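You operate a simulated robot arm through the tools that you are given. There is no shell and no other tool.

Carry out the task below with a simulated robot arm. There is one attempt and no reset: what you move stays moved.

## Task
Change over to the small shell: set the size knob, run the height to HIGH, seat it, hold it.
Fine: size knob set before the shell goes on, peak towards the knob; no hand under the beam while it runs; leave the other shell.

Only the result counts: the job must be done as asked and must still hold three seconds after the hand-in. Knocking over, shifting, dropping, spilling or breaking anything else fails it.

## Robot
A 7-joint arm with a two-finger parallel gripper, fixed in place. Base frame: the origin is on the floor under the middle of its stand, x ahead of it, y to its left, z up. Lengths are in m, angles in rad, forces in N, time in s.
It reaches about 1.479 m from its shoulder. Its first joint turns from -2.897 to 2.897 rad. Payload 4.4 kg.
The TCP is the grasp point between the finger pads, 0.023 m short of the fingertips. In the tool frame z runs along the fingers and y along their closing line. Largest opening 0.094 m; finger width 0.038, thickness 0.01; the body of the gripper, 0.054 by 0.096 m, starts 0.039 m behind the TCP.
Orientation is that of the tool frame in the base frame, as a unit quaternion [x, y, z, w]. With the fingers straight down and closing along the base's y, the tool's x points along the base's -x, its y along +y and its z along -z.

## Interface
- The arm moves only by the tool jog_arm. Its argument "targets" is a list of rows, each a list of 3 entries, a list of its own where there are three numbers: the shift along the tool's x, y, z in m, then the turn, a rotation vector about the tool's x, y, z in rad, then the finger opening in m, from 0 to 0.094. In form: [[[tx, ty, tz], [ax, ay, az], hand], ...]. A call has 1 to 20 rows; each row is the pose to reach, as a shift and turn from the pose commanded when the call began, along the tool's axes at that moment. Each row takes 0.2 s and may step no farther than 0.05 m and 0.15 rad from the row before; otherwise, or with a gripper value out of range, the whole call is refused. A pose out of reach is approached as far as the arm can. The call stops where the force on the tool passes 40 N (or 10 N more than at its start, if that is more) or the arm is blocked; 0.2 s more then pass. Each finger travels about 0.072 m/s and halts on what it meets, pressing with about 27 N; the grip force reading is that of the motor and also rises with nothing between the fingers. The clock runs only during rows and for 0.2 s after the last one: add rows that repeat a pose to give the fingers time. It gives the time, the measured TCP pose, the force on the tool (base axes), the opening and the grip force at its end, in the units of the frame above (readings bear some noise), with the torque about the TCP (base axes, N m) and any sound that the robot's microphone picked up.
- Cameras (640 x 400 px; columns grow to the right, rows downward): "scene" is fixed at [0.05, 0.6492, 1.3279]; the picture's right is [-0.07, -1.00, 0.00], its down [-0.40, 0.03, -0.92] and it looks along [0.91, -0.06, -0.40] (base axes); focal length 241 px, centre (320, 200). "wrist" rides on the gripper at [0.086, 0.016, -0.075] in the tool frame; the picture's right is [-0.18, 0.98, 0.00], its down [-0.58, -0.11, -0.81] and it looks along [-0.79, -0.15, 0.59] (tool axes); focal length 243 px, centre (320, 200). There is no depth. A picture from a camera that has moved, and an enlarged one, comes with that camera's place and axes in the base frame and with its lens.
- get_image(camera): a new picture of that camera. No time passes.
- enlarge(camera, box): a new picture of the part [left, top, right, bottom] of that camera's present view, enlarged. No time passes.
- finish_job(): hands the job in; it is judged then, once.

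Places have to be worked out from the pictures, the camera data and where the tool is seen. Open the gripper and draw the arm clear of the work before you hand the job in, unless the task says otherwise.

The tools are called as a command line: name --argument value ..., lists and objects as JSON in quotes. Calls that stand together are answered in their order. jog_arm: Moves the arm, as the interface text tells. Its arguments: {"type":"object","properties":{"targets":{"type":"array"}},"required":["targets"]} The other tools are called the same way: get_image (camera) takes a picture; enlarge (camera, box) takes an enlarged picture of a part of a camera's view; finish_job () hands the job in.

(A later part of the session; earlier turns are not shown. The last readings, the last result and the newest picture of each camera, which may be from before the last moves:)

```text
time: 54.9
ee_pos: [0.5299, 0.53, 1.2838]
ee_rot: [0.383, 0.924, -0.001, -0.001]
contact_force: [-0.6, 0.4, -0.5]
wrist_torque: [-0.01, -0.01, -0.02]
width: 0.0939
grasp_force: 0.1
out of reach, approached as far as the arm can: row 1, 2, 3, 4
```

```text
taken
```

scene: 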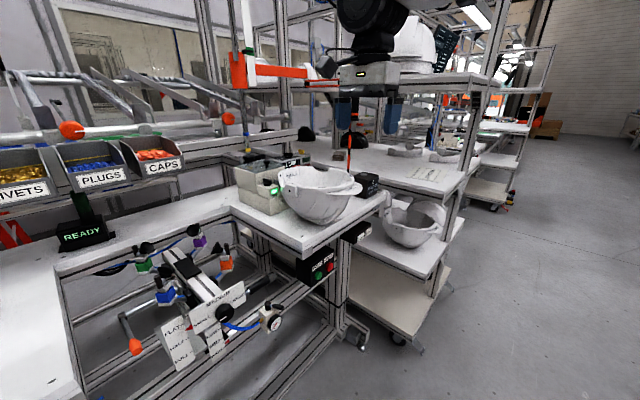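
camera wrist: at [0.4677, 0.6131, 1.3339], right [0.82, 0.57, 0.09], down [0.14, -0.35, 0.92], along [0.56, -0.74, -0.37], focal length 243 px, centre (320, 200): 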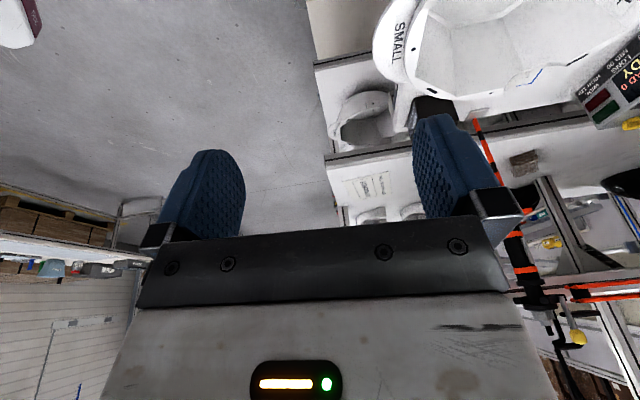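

The wrist is nominal again, tool exactly vertical. I turn tool x to -b (camera on the near side) for gripping the shell's side wall, watching for limits.

jog_arm --targets '[[[0, 0, 0], [0, 0, -0.1428], 0.094], [[0, 0, 0], [0, 0, -0.2856], 0.094], [[0, 0, 0], [0, 0, -0.4284], 0.094], [[0, 0, 0], [0, 0, -0.5712], 0.094], [[0, 0, 0], [0, 0, -0.714], 0.094], [[0, 0, 0], [0, 0, -0.8568], 0.094], [[0, 0, 0], [0, 0, -0.9996], 0.094], [[0, 0, 0], [0, 0, -1.1424], 0.094], [[0, 0, 0], [0, 0, -1.2852], 0.094], [[0, 0, 0], [0, 0, -1.428], 0.094], [[0, 0, 0], [0, 0, -1.5708], 0.094], [[0, 0, 0], [0, 0, -1.5708], 0.094]]'

get_image --camera "wrist"

```text
time: 57.5
ee_pos: [0.5278, 0.5296, 1.2839]
ee_rot: [-0.382, 0.924, 0.0, -0.001]
contact_force: [-0.2, -0.3, -0.7]
wrist_torque: [-0.01, 0.02, 0.03]
width: 0.0942
grasp_force: 0.0
```

```text
taken
camera wrist: at [0.4582, 0.4817, 1.3587], right [-0.56, 0.83, 0.0], down [0.49, 0.34, 0.81], along [0.66, 0.45, -0.59], focal length 243 px, centre (320, 200)
```

wrist: 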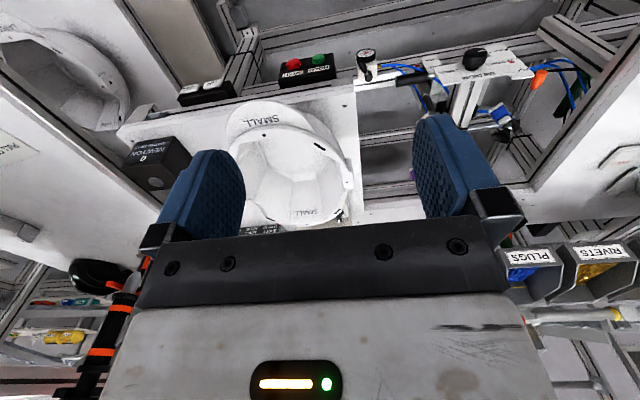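

No flags, tool vertical with x along -b. The shell is seen from above; I enlarge it to refine its geometry.

enlarge --camera "wrist" --box '[200, 80, 380, 240]'

enlarge --camera "wrist" --box '[340, 30, 600, 220]'

```text
2.50 times, centred on (290, 160) of wrist
camera zoom: at [0.4582, 0.4817, 1.3587], right [-0.56, 0.83, 0.0], down [0.49, 0.34, 0.81], along [0.66, 0.45, -0.59], focal length 606 px, centre (395, 300)
```

zoom: 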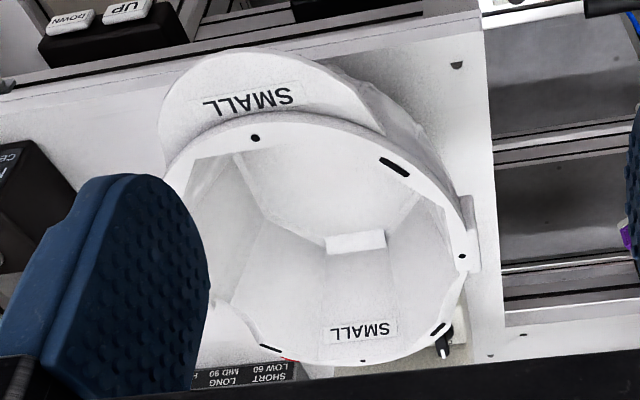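

```text
2.11 times, centred on (470, 125) of wrist
camera zoom: at [0.4582, 0.4817, 1.3587], right [-0.56, 0.83, 0.0], down [0.49, 0.34, 0.81], along [0.66, 0.45, -0.59], focal length 511 px, centre (4, 358)
```

zoom: 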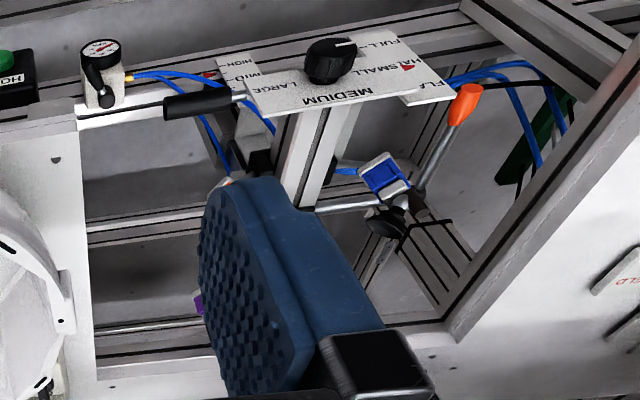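

Rim features put the shell's centre at about b = 0.97, e = 0.092, rim z ≈ 1.10, with the peak along -b to within 1°. The left lug wall spans e ≈ -0.016 to 0.005 at b ≈ 0.96. I move the open gripper above it.

jog_arm --targets '[[[-0.0425, 0.0008, 0.0068], [0, 0, 0], 0.094], [[-0.0849, 0.0017, 0.0136], [0, 0, 0], 0.094], [[-0.1274, 0.0025, 0.0203], [0, 0, 0], 0.094], [[-0.1698, 0.0034, 0.0271], [0, 0, 0], 0.094], [[-0.2123, 0.0042, 0.0339], [0, 0, 0], 0.094], [[-0.2123, 0.0042, 0.0339], [0, 0, 0], 0.094]]'

get_image --camera "wrist"

get_image --camera "scene"

```text
time: 58.9
ee_pos: [0.6746, 0.6843, 1.2488]
ee_rot: [-0.382, 0.924, 0.0, -0.001]
contact_force: [0.2, -0.6, 0.6]
wrist_torque: [0.03, 0.04, 0.0]
width: 0.0938
grasp_force: 0.1
```

```text
taken
camera wrist: at [0.605, 0.6353, 1.324], right [-0.56, 0.83, 0.0], down [0.49, 0.33, 0.81], along [0.67, 0.45, -0.59], focal length 243 px, centre (320, 200)
```

wrist: 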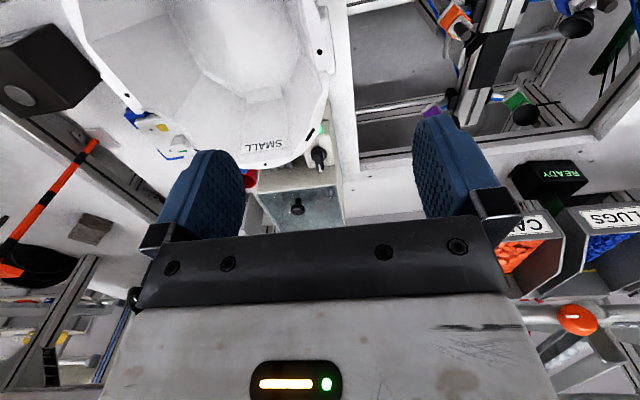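

```text
taken
```

scene: 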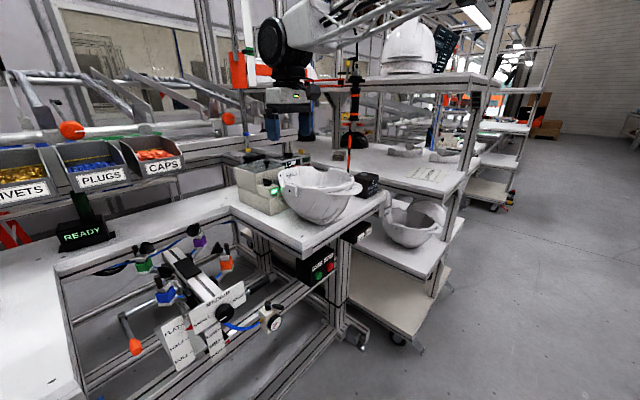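

enlarge --camera "wrist" --box '[250, 0, 400, 130]'

enlarge --camera "scene" --box '[250, 80, 370, 240]'

```text
3.08 times, centred on (325, 65) of wrist
camera zoom: at [0.605, 0.6353, 1.324], right [-0.56, 0.83, 0.0], down [0.49, 0.33, 0.81], along [0.67, 0.45, -0.59], focal length 746 px, centre (305, 615)
```

zoom: 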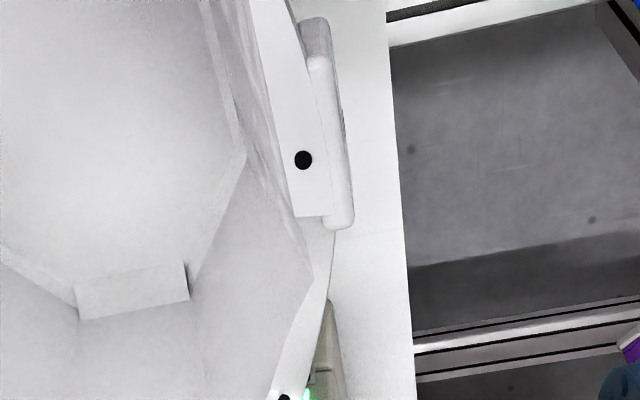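

```text
2.50 times, centred on (310, 160) of scene
camera zoom: at [0.05, 0.6492, 1.3279], right [-0.07, -1.0, 0.0], down [-0.4, 0.03, -0.92], along [0.91, -0.06, -0.4], focal length 603 px, centre (345, 300)
```

zoom: 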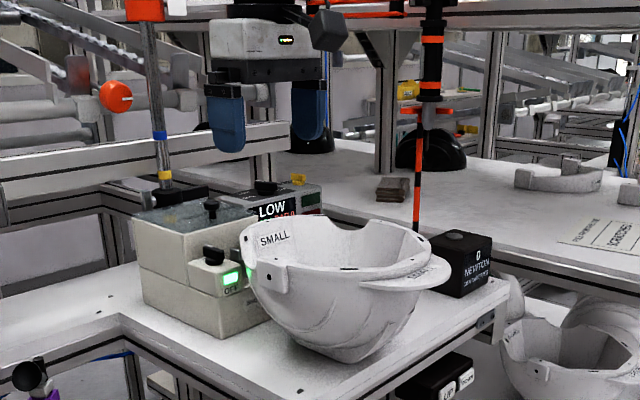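

The lug spans b ≈ 0.939–0.993 with outer face at e ≈ -0.018 and the inner wall at about +0.005. I centre on it and descend so the fingers straddle the wall.

jog_arm --targets '[[[-0.005, -0.001, 0.03], [0, 0, 0], 0.094], [[-0.005, -0.001, 0.07], [0, 0, 0], 0.094], [[-0.005, -0.001, 0.105], [0, 0, 0], 0.094], [[-0.005, -0.001, 0.135], [0, 0, 0], 0.094], [[-0.005, -0.001, 0.155], [0, 0, 0], 0.094], [[-0.005, -0.001, 0.168], [0, 0, 0], 0.094], [[-0.005, -0.001, 0.168], [0, 0, 0], 0.094]]'

get_image --camera "wrist"

enlarge --camera "scene" --box '[250, 120, 370, 240]'

```text
time: 60.5
ee_pos: [0.6802, 0.6854, 1.082]
ee_rot: [-0.381, 0.924, 0.0, -0.001]
contact_force: [0.9, 0.4, 0.1]
wrist_torque: [-0.01, -0.03, 0.02]
width: 0.0937
grasp_force: 0.1
```

```text
taken
camera wrist: at [0.6096, 0.637, 1.1567], right [-0.56, 0.83, 0.0], down [0.49, 0.33, 0.81], along [0.67, 0.45, -0.59], focal length 243 px, centre (320, 200)
```

wrist: 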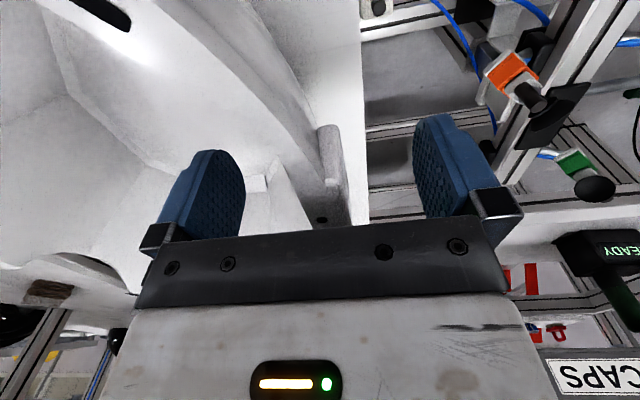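

```text
3.33 times, centred on (310, 180) of scene
camera zoom: at [0.05, 0.6492, 1.3279], right [-0.07, -1.0, 0.0], down [-0.4, 0.03, -0.92], along [0.91, -0.06, -0.4], focal length 804 px, centre (353, 267)
```

zoom: 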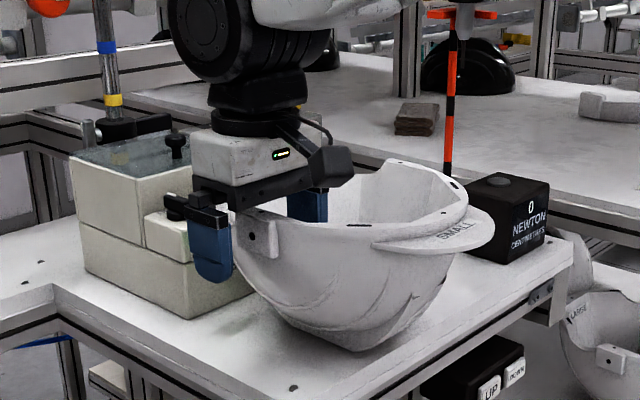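

The fingers straddle the lug wall cleanly without contact. I close on it.

jog_arm --targets '[[[0, 0, 0], [0, 0, 0], 0.06], [[0, 0, 0], [0, 0, 0], 0.04], [[0, 0, 0], [0, 0, 0], 0.02], [[0, 0, 0], [0, 0, 0], 0.005], [[0, 0, 0], [0, 0, 0], 0.0], [[0, 0, 0], [0, 0, 0], 0.0]]'

get_image --camera "wrist"

enlarge --camera "scene" --box '[250, 120, 370, 240]'

```text
time: 61.9
ee_pos: [0.6806, 0.6858, 1.0826]
ee_rot: [-0.382, 0.924, 0.0, -0.001]
contact_force: [2.9, -0.1, 4.3]
wrist_torque: [-0.63, -0.49, 0.31]
width: 0.028
grasp_force: 26.6
```

```text
taken
camera wrist: at [0.6097, 0.637, 1.1572], right [-0.56, 0.83, 0.0], down [0.49, 0.33, 0.81], along [0.67, 0.45, -0.59], focal length 243 px, centre (320, 200)
```

wrist: 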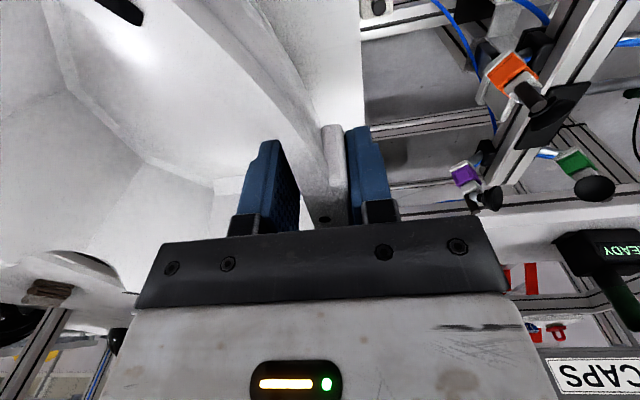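

```text
3.33 times, centred on (310, 180) of scene
camera zoom: at [0.05, 0.6492, 1.3279], right [-0.07, -1.0, 0.0], down [-0.4, 0.03, -0.92], along [0.91, -0.06, -0.4], focal length 804 px, centre (353, 267)
```

zoom: 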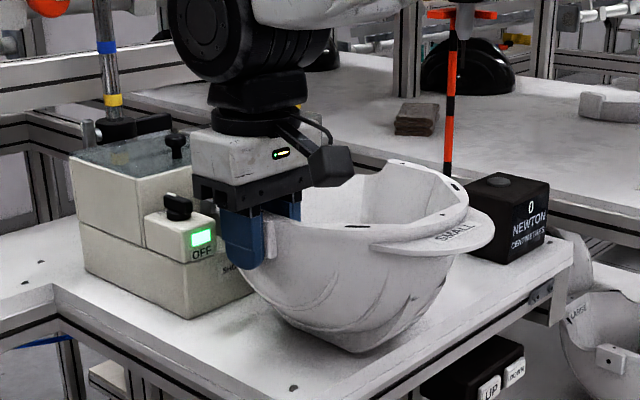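

Gripped at 28 mm with about 27 N. I lift 3 cm slowly, easing 1 cm toward -b, away from the box behind, and check the weight and any tilt.

jog_arm --targets '[[[0.0, 0, -0.008], [0, 0, 0], 0.0], [[0.002, 0, -0.016], [0, 0, 0], 0.0], [[0.006, 0, -0.024], [0, 0, 0], 0.0], [[0.01, 0, -0.03], [0, 0, 0], 0.0], [[0.01, 0, -0.03], [0, 0, 0], 0.0]]'

get_image --camera "wrist"

enlarge --camera "scene" --box '[250, 120, 370, 240]'

```text
time: 63.1
ee_pos: [0.6735, 0.6794, 1.1123]
ee_rot: [-0.382, 0.924, 0.0, -0.002]
contact_force: [-0.4, 0.1, 2.1]
wrist_torque: [-0.3, -0.08, 0.05]
width: 0.0237
grasp_force: 27.7
```

```text
taken
camera wrist: at [0.6022, 0.6304, 1.1868], right [-0.56, 0.83, 0.0], down [0.49, 0.33, 0.81], along [0.67, 0.45, -0.59], focal length 243 px, centre (320, 200)
```

wrist: 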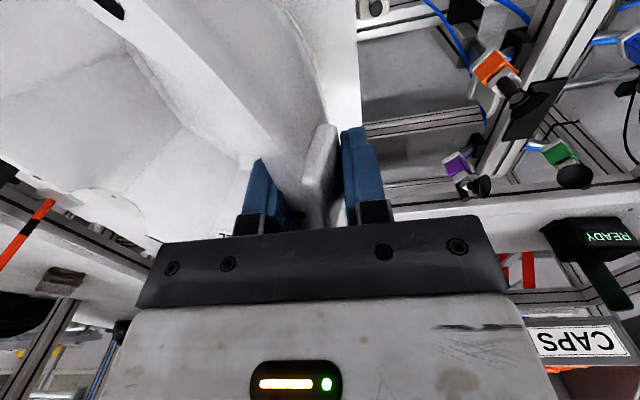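

```text
3.33 times, centred on (310, 180) of scene
camera zoom: at [0.05, 0.6492, 1.3279], right [-0.07, -1.0, 0.0], down [-0.4, 0.03, -0.92], along [0.91, -0.06, -0.4], focal length 804 px, centre (353, 267)
```

zoom: 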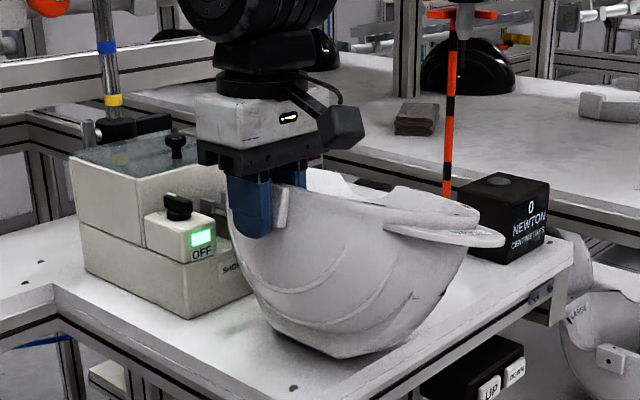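

The shell tilted about 15–20° as the inner wall came flush with the finger (opening fell to 23.7 mm). I lift a further 2.5 cm to see whether the tilt has settled and what it weighs.

jog_arm --targets '[[[0.0, 0, -0.007], [0, 0, 0], 0.0], [[0.0, 0, -0.014], [0, 0, 0], 0.0], [[0.0, 0, -0.02], [0, 0, 0], 0.0], [[0.0, 0, -0.025], [0, 0, 0], 0.0], [[0.0, 0, -0.025], [0, 0, 0], 0.0]]'

get_image --camera "wrist"

enlarge --camera "scene" --box '[250, 120, 370, 240]'

```text
time: 64.3
ee_pos: [0.6734, 0.6779, 1.1365]
ee_rot: [-0.382, 0.924, 0.0, -0.001]
contact_force: [1.0, 0.0, -3.7]
wrist_torque: [0.19, 0.18, 0.01]
width: 0.0238
grasp_force: 26.7
```

```text
taken
camera wrist: at [0.6022, 0.6302, 1.2116], right [-0.56, 0.83, 0.0], down [0.49, 0.33, 0.81], along [0.67, 0.45, -0.59], focal length 243 px, centre (320, 200)
```

wrist: 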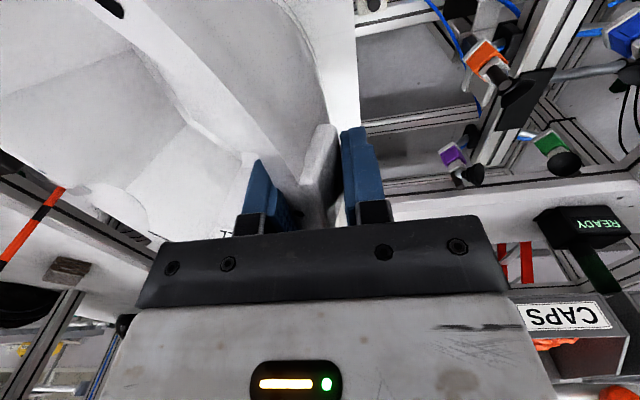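

```text
3.33 times, centred on (310, 180) of scene
camera zoom: at [0.05, 0.6492, 1.3279], right [-0.07, -1.0, 0.0], down [-0.4, 0.03, -0.92], along [0.91, -0.06, -0.4], focal length 804 px, centre (353, 267)
```

zoom: 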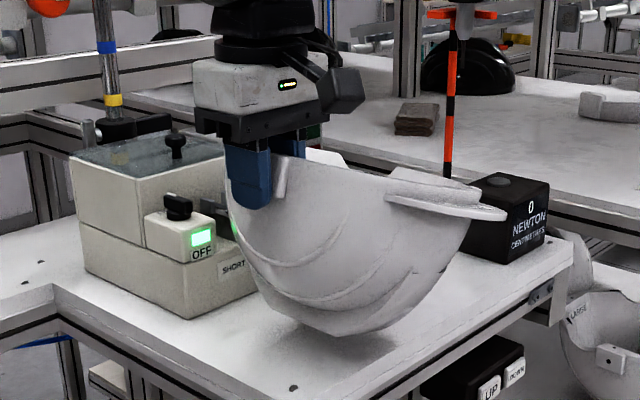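

The shell now hangs free (about 3.7 N) with a stable tilt. I zoom in to measure the tilt before levelling it with the wrist.

enlarge --camera "scene" --box '[285, 150, 385, 220]'

enlarge --camera "wrist" --box '[0, 0, 360, 240]'

```text
5.71 times, centred on (335, 185) of scene
camera zoom: at [0.05, 0.6492, 1.3279], right [-0.07, -1.0, 0.0], down [-0.4, 0.03, -0.92], along [0.91, -0.06, -0.4], focal length 1379 px, centre (234, 286)
```

zoom: 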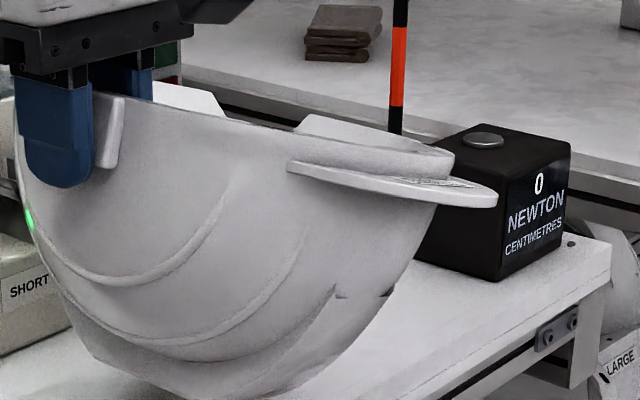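

```text
1.67 times, centred on (180, 120) of wrist
camera zoom: at [0.6022, 0.6302, 1.2116], right [-0.56, 0.83, 0.0], down [0.49, 0.33, 0.81], along [0.67, 0.45, -0.59], focal length 404 px, centre (553, 333)
```

zoom: 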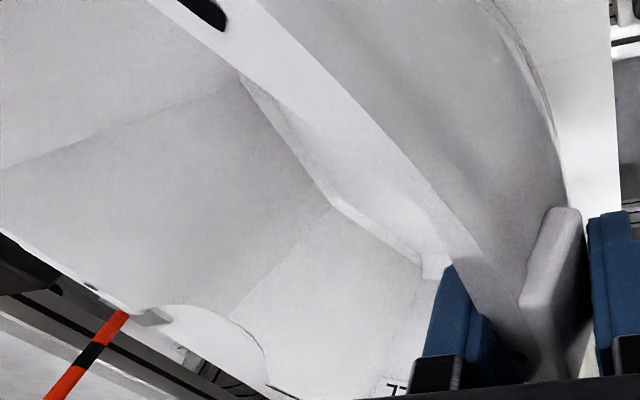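

The tilt is about 15° about the b axis. I level the shell by rolling the tool 0.27 rad (body leaning left) while lifting another 6 cm.

jog_arm --targets '[[[0, 0, -0.012], [0.045, 0, 0], 0.0], [[0, 0, -0.024], [0.09, 0, 0], 0.0], [[0, 0, -0.036], [0.135, 0, 0], 0.0], [[0, 0, -0.048], [0.18, 0, 0], 0.0], [[0, 0, -0.06], [0.225, 0, 0], 0.0], [[0, 0, -0.06], [0.27, 0, 0], 0.0], [[0, 0, -0.06], [0.27, 0, 0], 0.0]]'

get_image --camera "scene"

enlarge --camera "scene" --box '[265, 110, 385, 210]'

get_image --camera "wrist"

```text
time: 65.9
ee_pos: [0.6722, 0.678, 1.1959]
ee_rot: [-0.378, 0.916, -0.125, 0.051]
contact_force: [0.2, 0.0, -3.5]
wrist_torque: [0.21, 0.25, -0.04]
width: 0.0234
grasp_force: 26.7
```

```text
taken
```

scene: 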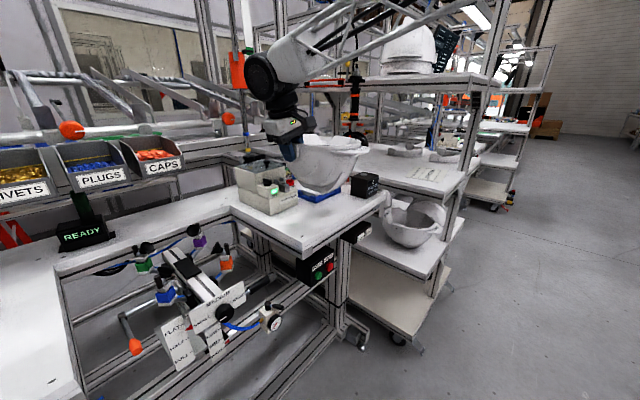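

```text
4.00 times, centred on (325, 160) of scene
camera zoom: at [0.05, 0.6492, 1.3279], right [-0.07, -1.0, 0.0], down [-0.4, 0.03, -0.92], along [0.91, -0.06, -0.4], focal length 965 px, centre (300, 360)
```

zoom: 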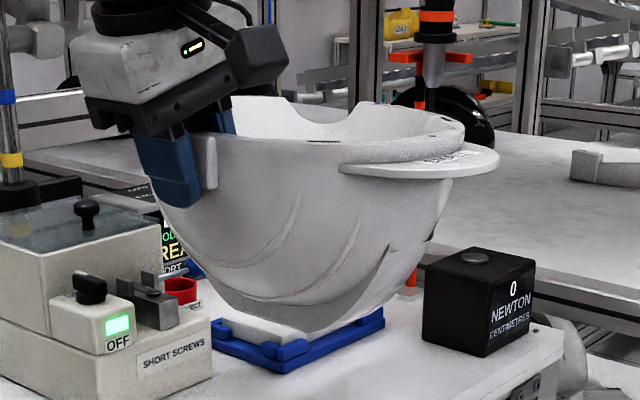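

```text
taken
camera wrist: at [0.5886, 0.6439, 1.2642], right [-0.54, 0.8, -0.26], down [0.33, 0.49, 0.81], along [0.77, 0.35, -0.53], focal length 243 px, centre (320, 200)
```

wrist: 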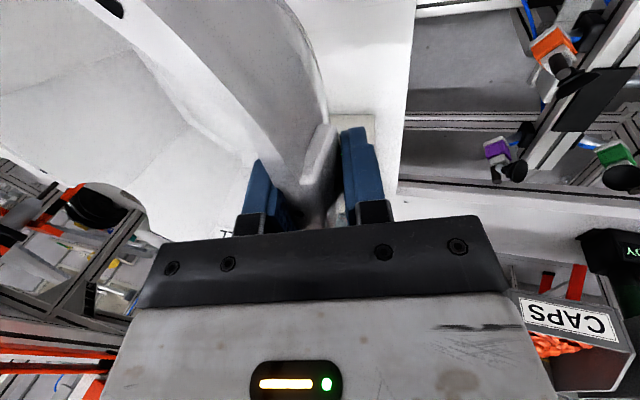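

enlarge --camera "scene" --box '[295, 125, 395, 200]'

enlarge --camera "wrist" --box '[60, 0, 380, 240]'

```text
5.33 times, centred on (345, 162) of scene
camera zoom: at [0.05, 0.6492, 1.3279], right [-0.07, -1.0, 0.0], down [-0.4, 0.03, -0.92], along [0.91, -0.06, -0.4], focal length 1287 px, centre (187, 400)
```

zoom: 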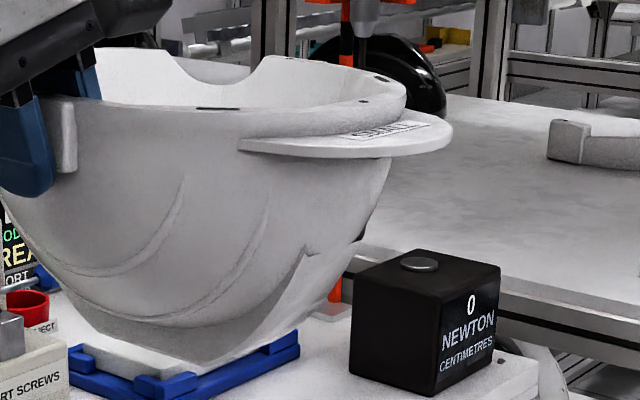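

```text
1.67 times, centred on (220, 120) of wrist
camera zoom: at [0.5886, 0.6439, 1.2642], right [-0.54, 0.8, -0.26], down [0.33, 0.49, 0.81], along [0.77, 0.35, -0.53], focal length 404 px, centre (487, 333)
```

zoom: 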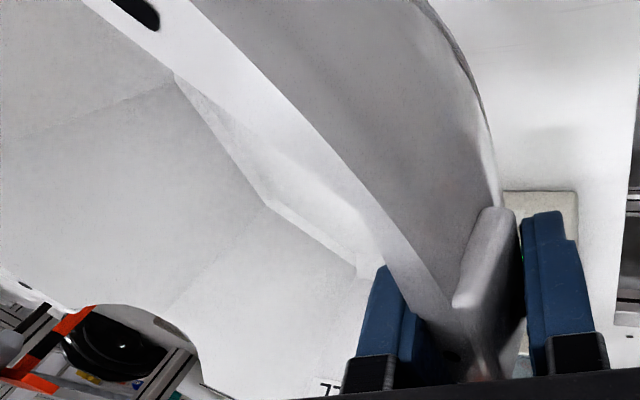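

The slot and front-dot positions match a level shell within about 2°, and the shell has not slipped. Its centre is about 0.098 m to the right of the TCP, its crown about 0.132 m below. I carry it left at constant b first, clear of the box, to above the beam opening.

jog_arm --targets '[[[0, -0.008, -0.0289], [0, 0, 0], 0.0], [[0.0, 0.0127, -0.0347], [0, 0, 0], 0.0], [[0.0, 0.0443, -0.0434], [0, 0, 0], 0.0], [[0.0, 0.0786, -0.0529], [0, 0, 0], 0.0], [[0.001, 0.1132, -0.0625], [0, 0, 0], 0.0], [[0.001, 0.1478, -0.0722], [0, 0, 0], 0.0], [[0.001, 0.1825, -0.0818], [0, 0, 0], 0.0], [[0.001, 0.2171, -0.0914], [0, 0, 0], 0.0], [[0.001, 0.2518, -0.101], [0, 0, 0], 0.0], [[0.001, 0.2864, -0.1107], [0, 0, 0], 0.0], [[0.001, 0.3164, -0.119], [0, 0, 0], 0.0], [[0.001, 0.3334, -0.1237], [0, 0, 0], 0.0], [[0.001, 0.3384, -0.1251], [0, 0, 0], 0.0], [[0.001, 0.3384, -0.1251], [0, 0, 0], 0.0]]'

get_image --camera "scene"

get_image --camera "wrist"

```text
time: 68.9
ee_pos: [0.4192, 0.9317, 1.2267]
ee_rot: [-0.379, 0.915, -0.125, 0.051]
contact_force: [0.1, -0.4, -3.0]
wrist_torque: [0.21, 0.22, -0.03]
width: 0.0235
grasp_force: 26.8
```

```text
taken
```

scene: 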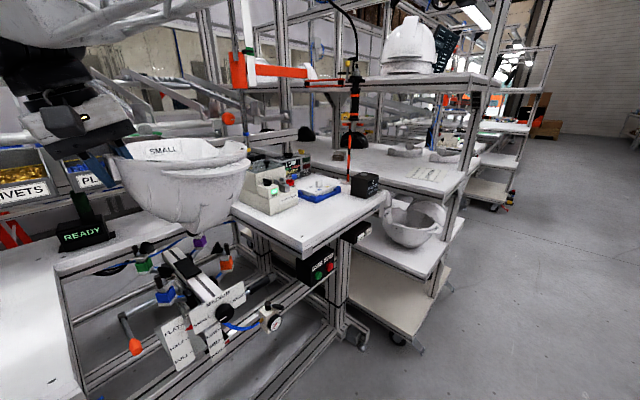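

```text
taken
camera wrist: at [0.3343, 0.8982, 1.295], right [-0.54, 0.8, -0.26], down [0.34, 0.49, 0.81], along [0.77, 0.35, -0.53], focal length 243 px, centre (320, 200)
```

wrist: 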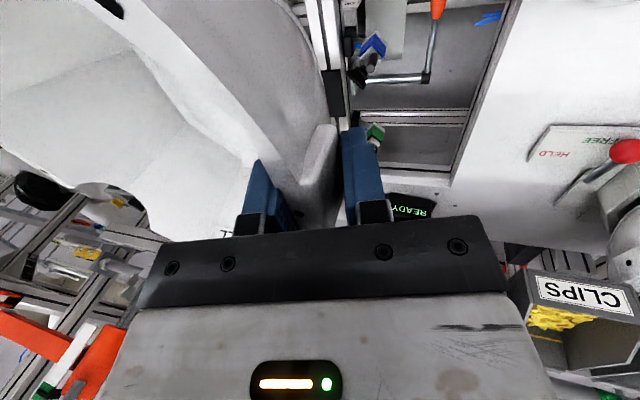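

The shell rides steadily in front of the fixture. I notice a plate reading FREE/HELD with a red ball on the left bench, so I'll look at it and check the shell pose.

enlarge --camera "wrist" --box '[500, 90, 640, 220]'

enlarge --camera "scene" --box '[60, 90, 270, 250]'

enlarge --camera "wrist" --box '[300, 0, 500, 150]'

```text
3.08 times, centred on (570, 155) of wrist
camera zoom: at [0.3343, 0.8982, 1.295], right [-0.54, 0.8, -0.26], down [0.34, 0.49, 0.81], along [0.77, 0.35, -0.53], focal length 746 px, centre (-449, 338)
```

zoom: 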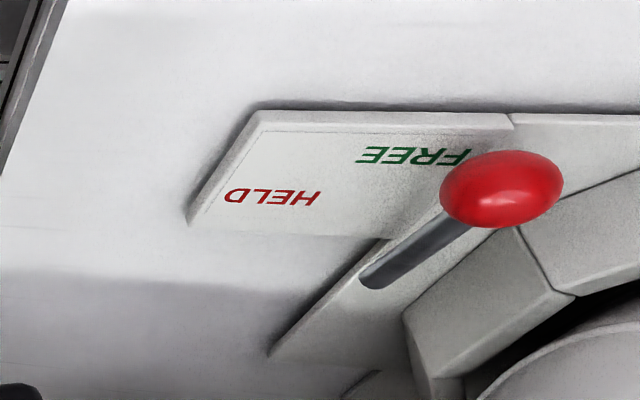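

```text
2.50 times, centred on (165, 170) of scene
camera zoom: at [0.05, 0.6492, 1.3279], right [-0.07, -1.0, 0.0], down [-0.4, 0.03, -0.92], along [0.91, -0.06, -0.4], focal length 603 px, centre (708, 275)
```

zoom: 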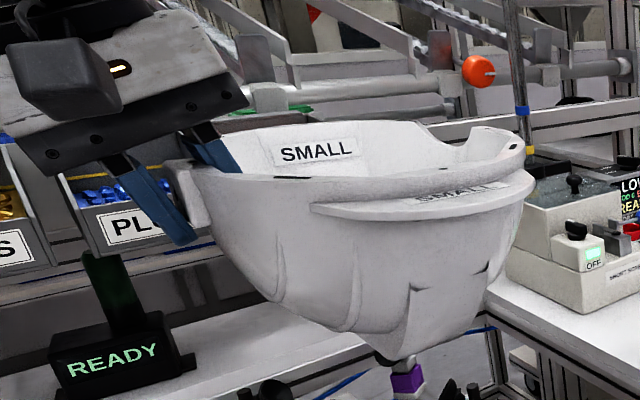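

```text
2.67 times, centred on (400, 75) of wrist
camera zoom: at [0.3343, 0.8982, 1.295], right [-0.54, 0.8, -0.26], down [0.34, 0.49, 0.81], along [0.77, 0.35, -0.53], focal length 647 px, centre (107, 533)
```

zoom: 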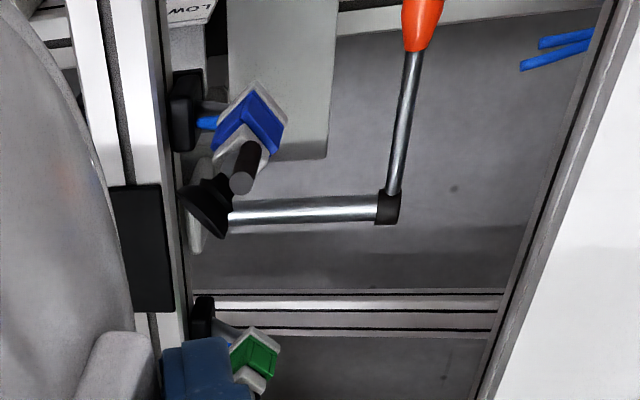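

That lever belongs to a different jig on the left bench, so I leave it. I zoom further to check the shell's level against its predicted slot positions.

enlarge --camera "scene" --box '[135, 125, 255, 200]'

```text
5.33 times, centred on (195, 162) of scene
camera zoom: at [0.05, 0.6492, 1.3279], right [-0.07, -1.0, 0.0], down [-0.4, 0.03, -0.92], along [0.91, -0.06, -0.4], focal length 1287 px, centre (987, 400)
```

zoom: 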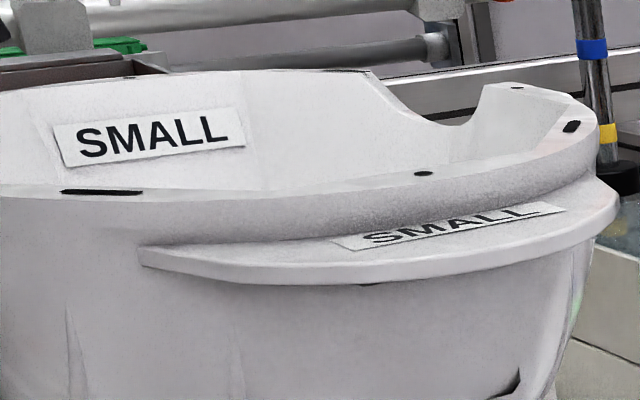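

The slots show the right side about 2° low; otherwise the shell is where predicted. I correct that and move 16 cm along +b to bring it over the pad.

jog_arm --targets '[[[-0.02, 0, 0], [0.01, 0, 0], 0.0], [[-0.05, 0, 0], [0.02, 0, 0], 0.0], [[-0.085, 0, 0], [0.033, 0, 0], 0.0], [[-0.12, 0.001, 0], [0.033, 0, 0], 0.0], [[-0.148, 0.001, 0], [0.033, 0, 0], 0.0], [[-0.162, 0.001, 0], [0.033, 0, 0], 0.0], [[-0.162, 0.001, 0], [0.033, 0, 0], 0.0]]'

get_image --camera "scene"

enlarge --camera "scene" --box '[110, 130, 290, 290]'

get_image --camera "wrist"

```text
time: 70.5
ee_pos: [0.5321, 1.0489, 1.2275]
ee_rot: [-0.378, 0.914, -0.14, 0.056]
contact_force: [-13.9, -6.1, 4.3]
wrist_torque: [-0.13, -0.2, -1.04]
width: 0.0249
grasp_force: 26.7
```

```text
taken
```

scene: 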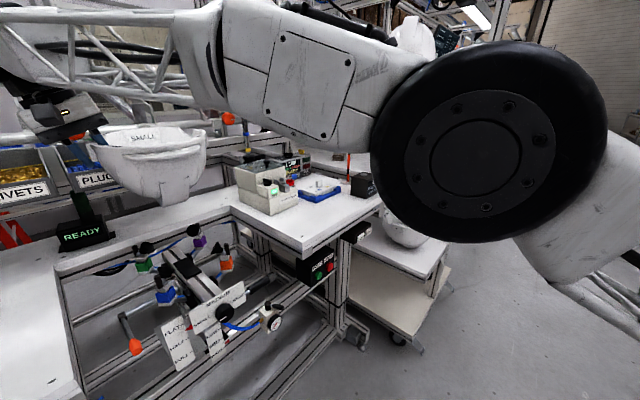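

```text
2.50 times, centred on (200, 210) of scene
camera zoom: at [0.05, 0.6492, 1.3279], right [-0.07, -1.0, 0.0], down [-0.4, 0.03, -0.92], along [0.91, -0.06, -0.4], focal length 603 px, centre (620, 175)
```

zoom: 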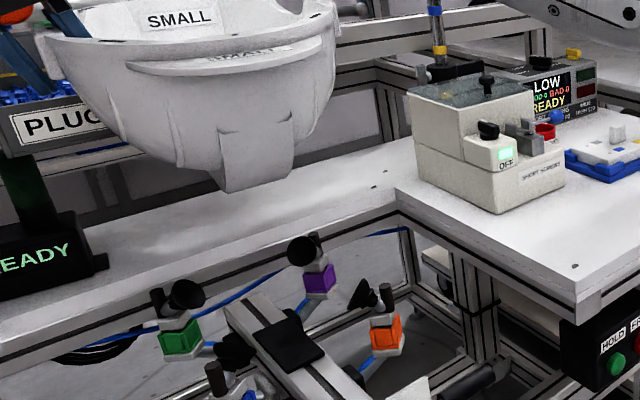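

```text
taken
camera wrist: at [0.4463, 1.0151, 1.2942], right [-0.53, 0.79, -0.29], down [0.32, 0.51, 0.8], along [0.79, 0.33, -0.52], focal length 243 px, centre (320, 200)
```

wrist: 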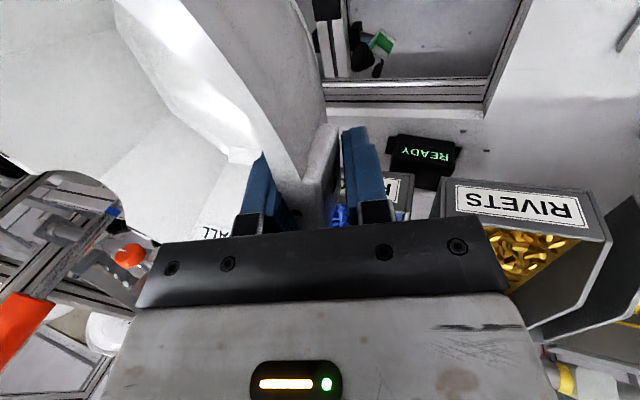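

There is an unexpected 14 N push back along -b: the shell's rear has met something, probably a bin, which I now place at b ≈ 1.27–1.29. I back off 3 cm at once.

jog_arm --targets '[[[0.01, 0, 0], [0, 0, 0], 0.0], [[0.02, 0, 0], [0, 0, 0], 0.0], [[0.035, 0, 0], [0, 0, 0], 0.0], [[0.045, 0, 0], [0, 0, 0], 0.0], [[0.045, 0, 0], [0, 0, 0], 0.0]]'

get_image --camera "scene"

enlarge --camera "scene" --box '[30, 100, 250, 260]'

get_image --camera "wrist"

```text
time: 71.7
ee_pos: [0.5011, 1.0162, 1.2255]
ee_rot: [-0.377, 0.914, -0.141, 0.057]
contact_force: [0.2, 0.5, -3.4]
wrist_torque: [0.27, 0.25, 0.01]
width: 0.0235
grasp_force: 27.1
```

```text
taken
```

scene: 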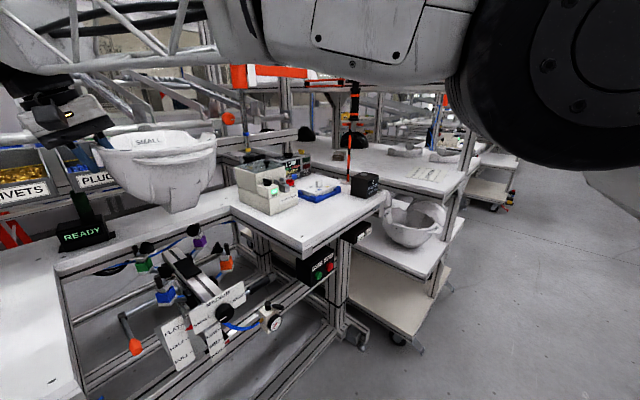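

```text
2.50 times, centred on (140, 180) of scene
camera zoom: at [0.05, 0.6492, 1.3279], right [-0.07, -1.0, 0.0], down [-0.4, 0.03, -0.92], along [0.91, -0.06, -0.4], focal length 603 px, centre (770, 250)
```

zoom: 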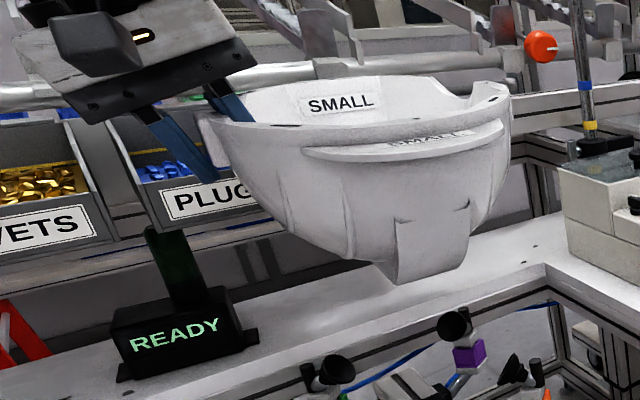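

```text
taken
camera wrist: at [0.4146, 0.9832, 1.2929], right [-0.53, 0.79, -0.29], down [0.32, 0.51, 0.8], along [0.79, 0.33, -0.52], focal length 243 px, centre (320, 200)
```

wrist: 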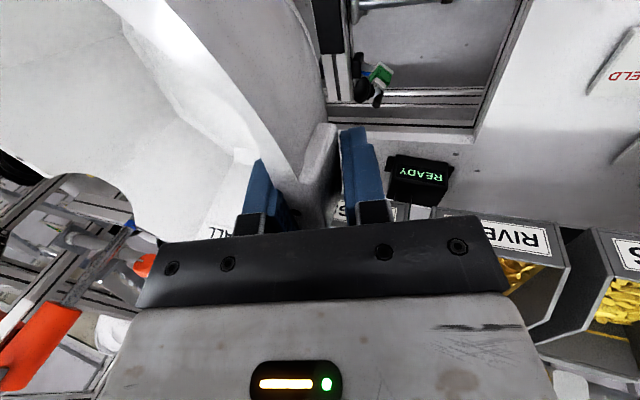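

Free again (only the shell's 3.4 N), grip opening unchanged, and the RIVETS and PLUGS bins show no movement. The bins overhang at b ≈ 1.25+ for z > 1.1, so the shell must come down in front of them and go in underneath. I re-check the shell's pose in the grip first.

enlarge --camera "scene" --box '[95, 120, 225, 200]'

enlarge --camera "wrist" --box '[120, 0, 520, 260]'

```text
4.92 times, centred on (160, 160) of scene
camera zoom: at [0.05, 0.6492, 1.3279], right [-0.07, -1.0, 0.0], down [-0.4, 0.03, -0.92], along [0.91, -0.06, -0.4], focal length 1188 px, centre (1108, 397)
```

zoom: 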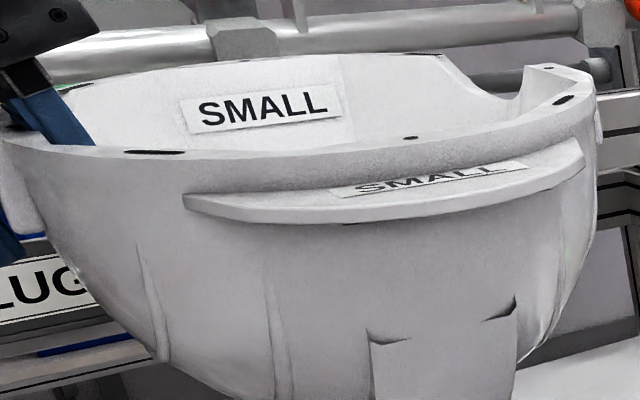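

```text
1.54 times, centred on (320, 130) of wrist
camera zoom: at [0.4146, 0.9832, 1.2929], right [-0.53, 0.79, -0.29], down [0.32, 0.51, 0.8], along [0.79, 0.33, -0.52], focal length 373 px, centre (320, 308)
```

zoom: 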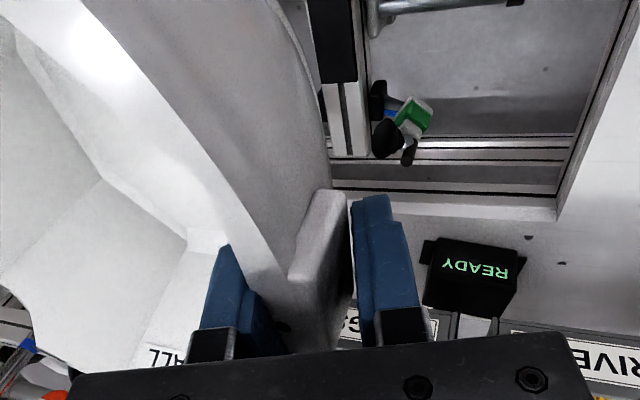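

The markers show the shell yawed about 3° clockwise in the grip from that contact, otherwise sound. I undo that with a small yaw and descend in front of the bins, at b = 1.095, to bring the rim below them.

jog_arm --targets '[[[-0.006, 0.006, 0.0191], [0, -0.006, -0.019], 0.0], [[-0.012, 0.0141, 0.0446], [0, -0.012, -0.0382], 0.0], [[-0.018, 0.0241, 0.0764], [0, -0.012, -0.0382], 0.0], [[-0.022, 0.0331, 0.1051], [0, -0.012, -0.0382], 0.0], [[-0.022, 0.0391, 0.1242], [0, -0.012, -0.0382], 0.0], [[-0.022, 0.0391, 0.1242], [0, -0.012, -0.0382], 0.0]]'

get_image --camera "scene"

enlarge --camera "scene" --box '[60, 150, 280, 310]'

get_image --camera "wrist"

```text
time: 73.1
ee_pos: [0.5165, 1.0314, 1.096]
ee_rot: [-0.396, 0.906, -0.138, 0.059]
contact_force: [0.1, -0.3, -2.8]
wrist_torque: [0.25, 0.23, -0.04]
width: 0.0235
grasp_force: 27.5
```

```text
taken
```

scene: 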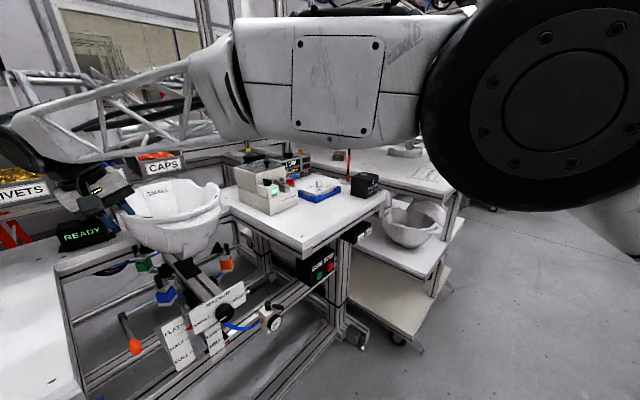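

```text
2.50 times, centred on (170, 230) of scene
camera zoom: at [0.05, 0.6492, 1.3279], right [-0.07, -1.0, 0.0], down [-0.4, 0.03, -0.92], along [0.91, -0.06, -0.4], focal length 603 px, centre (695, 125)
```

zoom: 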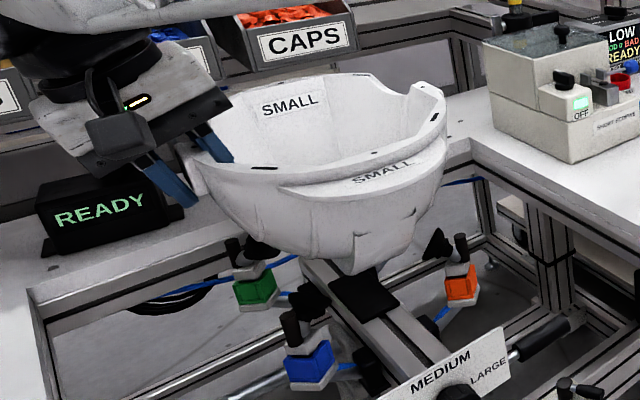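

```text
taken
camera wrist: at [0.4313, 0.9946, 1.1621], right [-0.56, 0.77, -0.29], down [0.3, 0.52, 0.8], along [0.77, 0.36, -0.52], focal length 243 px, centre (320, 200)
```

wrist: 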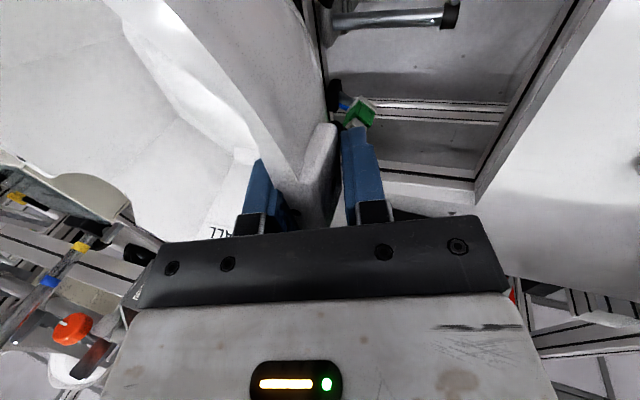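

The CAPS bin sits where it was before. The crown is right over the pad, about 7 cm above it. I lower another 3.4 cm to get the rim under the bins, then look again.

jog_arm --targets '[[[0, 0.003, 0.0096], [0, 0, 0], 0.0], [[0, 0.0065, 0.021], [0, 0, 0], 0.0], [[0, 0.0101, 0.0325], [0, 0, 0], 0.0], [[0, 0.0101, 0.0325], [0, 0, 0], 0.0]]'

enlarge --camera "scene" --box '[90, 180, 270, 320]'

enlarge --camera "scene" --box '[120, 170, 240, 260]'

```text
time: 74.1
ee_pos: [0.5164, 1.0326, 1.0614]
ee_rot: [-0.396, 0.906, -0.138, 0.059]
contact_force: [0.1, 1.1, -2.7]
wrist_torque: [0.25, 0.25, -0.01]
width: 0.0235
grasp_force: 26.8
```

```text
2.86 times, centred on (180, 250) of scene
camera zoom: at [0.05, 0.6492, 1.3279], right [-0.07, -1.0, 0.0], down [-0.4, 0.03, -0.92], along [0.91, -0.06, -0.4], focal length 689 px, centre (720, 57)
```

zoom: 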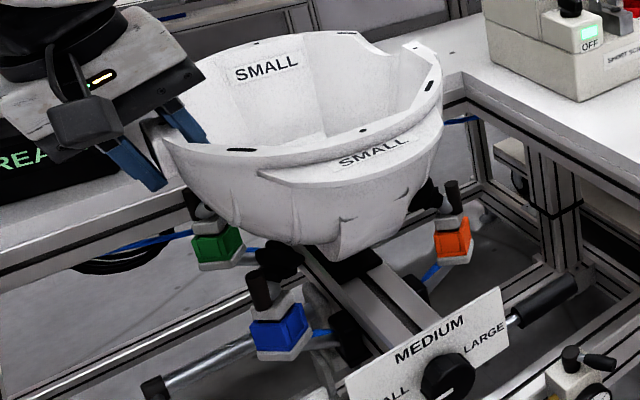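

```text
4.44 times, centred on (180, 215) of scene
camera zoom: at [0.05, 0.6492, 1.3279], right [-0.07, -1.0, 0.0], down [-0.4, 0.03, -0.92], along [0.91, -0.06, -0.4], focal length 1072 px, centre (942, 133)
```

zoom: 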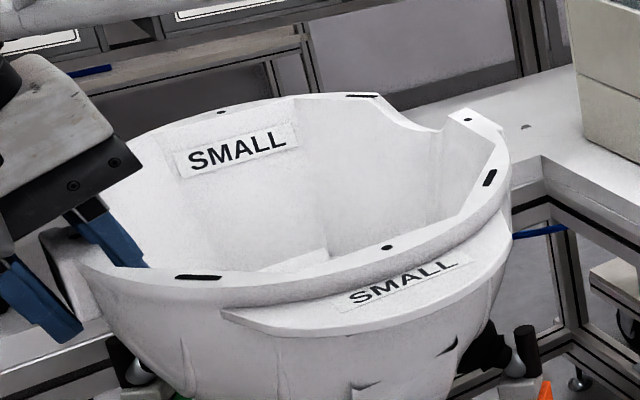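

The fit puts the shell centre at about b = 1.097, e = -0.2625, level within about 1.5°, peak toward the knob. I lower a bit more and slide forward 2.2 cm under the bins to the fixture centre (b = 1.119, e = -0.266).

jog_arm --targets '[[[0, 0.0036, 0.0115], [0, 0, 0], 0.0], [[-0.006, 0.0051, 0.0172], [0, 0, 0], 0.0], [[-0.0141, 0.0076, 0.0196], [0, 0, 0], 0.0], [[-0.0221, 0.0096, 0.0221], [0, 0, 0], 0.0], [[-0.0221, 0.0096, 0.0221], [0, 0, 0], 0.0]]'

enlarge --camera "scene" --box '[90, 180, 270, 320]'

get_image --camera "wrist"

```text
time: 75.3
ee_pos: [0.53, 1.05, 1.0374]
ee_rot: [-0.396, 0.906, -0.138, 0.059]
contact_force: [-0.1, -0.5, -3.7]
wrist_torque: [0.27, 0.23, -0.03]
width: 0.0237
grasp_force: 26.7
```

```text
2.86 times, centred on (180, 250) of scene
camera zoom: at [0.05, 0.6492, 1.3279], right [-0.07, -1.0, 0.0], down [-0.4, 0.03, -0.92], along [0.91, -0.06, -0.4], focal length 689 px, centre (720, 57)
```

zoom: 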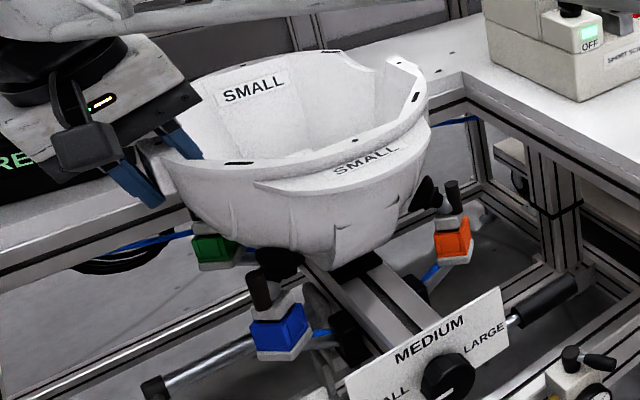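

```text
taken
camera wrist: at [0.445, 1.0123, 1.1049], right [-0.56, 0.77, -0.29], down [0.3, 0.52, 0.8], along [0.77, 0.36, -0.52], focal length 243 px, centre (320, 200)
```

wrist: 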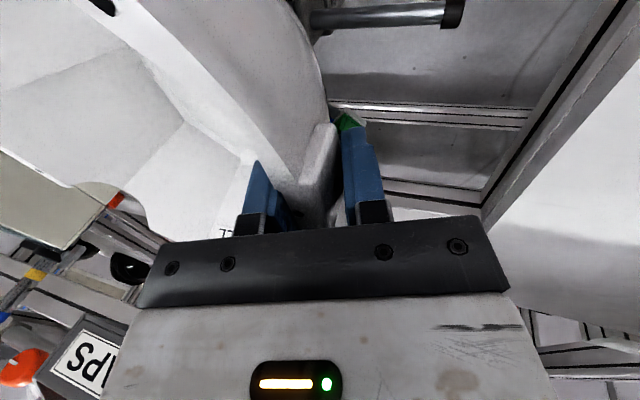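

No contact yet, with the crown about 1–2 cm above the pad. I zoom in on the crown, pad and cups to check the alignment.

enlarge --camera "scene" --box '[150, 215, 246, 275]'

enlarge --camera "scene" --box '[120, 180, 240, 255]'

```text
6.67 times, centred on (198, 245) of scene
camera zoom: at [0.05, 0.6492, 1.3279], right [-0.07, -1.0, 0.0], down [-0.4, 0.03, -0.92], along [0.91, -0.06, -0.4], focal length 1609 px, centre (1133, -100)
```

zoom: 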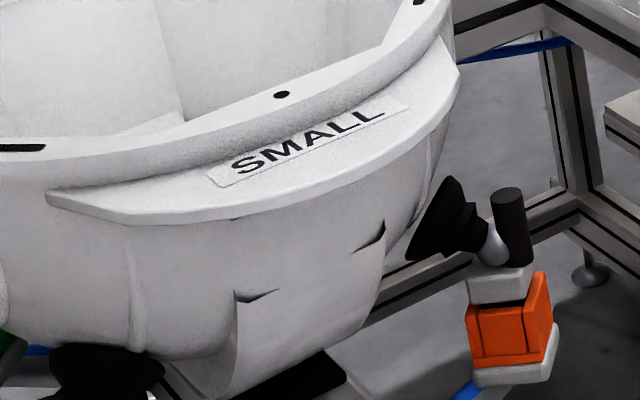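

```text
5.33 times, centred on (180, 218) of scene
camera zoom: at [0.05, 0.6492, 1.3279], right [-0.07, -1.0, 0.0], down [-0.4, 0.03, -0.92], along [0.91, -0.06, -0.4], focal length 1287 px, centre (1067, 107)
```

zoom: 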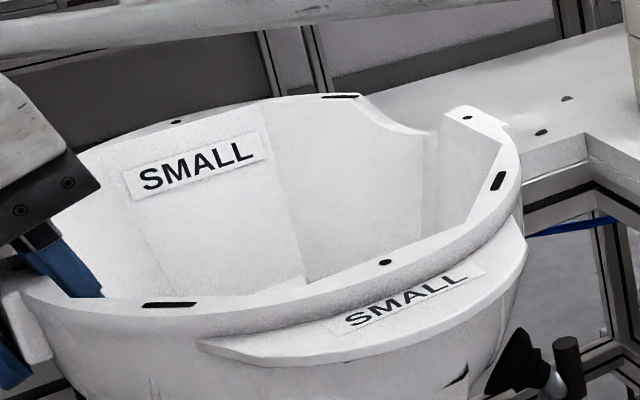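

The orange cup is close beside the shell's front-right, as a nest should be. I lower in 2–3 mm steps, watching the load for contact with pad and cups.

jog_arm --targets '[[[0, 0.0009, 0.0029], [0, 0, 0], 0.0], [[0, 0.0018, 0.0057], [0, 0, 0], 0.0], [[0, 0.003, 0.0096], [0, 0, 0], 0.0], [[0, 0.003, 0.0096], [0, 0, 0], 0.0]]'

enlarge --camera "scene" --box '[110, 190, 254, 280]'

```text
time: 76.3
ee_pos: [0.5291, 1.0493, 1.0289]
ee_rot: [-0.396, 0.906, -0.138, 0.06]
contact_force: [5.7, -0.3, 7.3]
wrist_torque: [-0.59, -0.13, 0.44]
width: 0.0239
grasp_force: 27.1
```

```text
4.44 times, centred on (182, 235) of scene
camera zoom: at [0.05, 0.6492, 1.3279], right [-0.07, -1.0, 0.0], down [-0.4, 0.03, -0.92], along [0.91, -0.06, -0.4], focal length 1072 px, centre (933, 44)
```

zoom: 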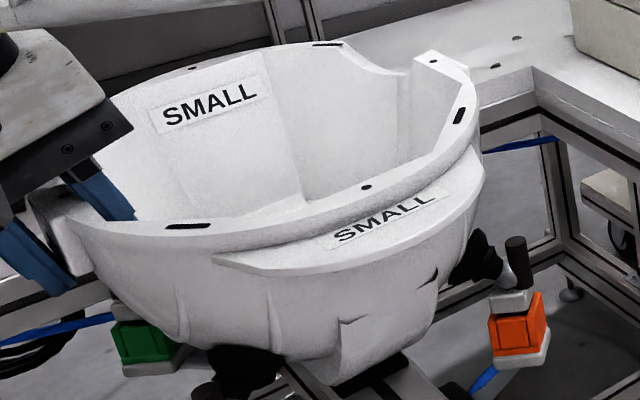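

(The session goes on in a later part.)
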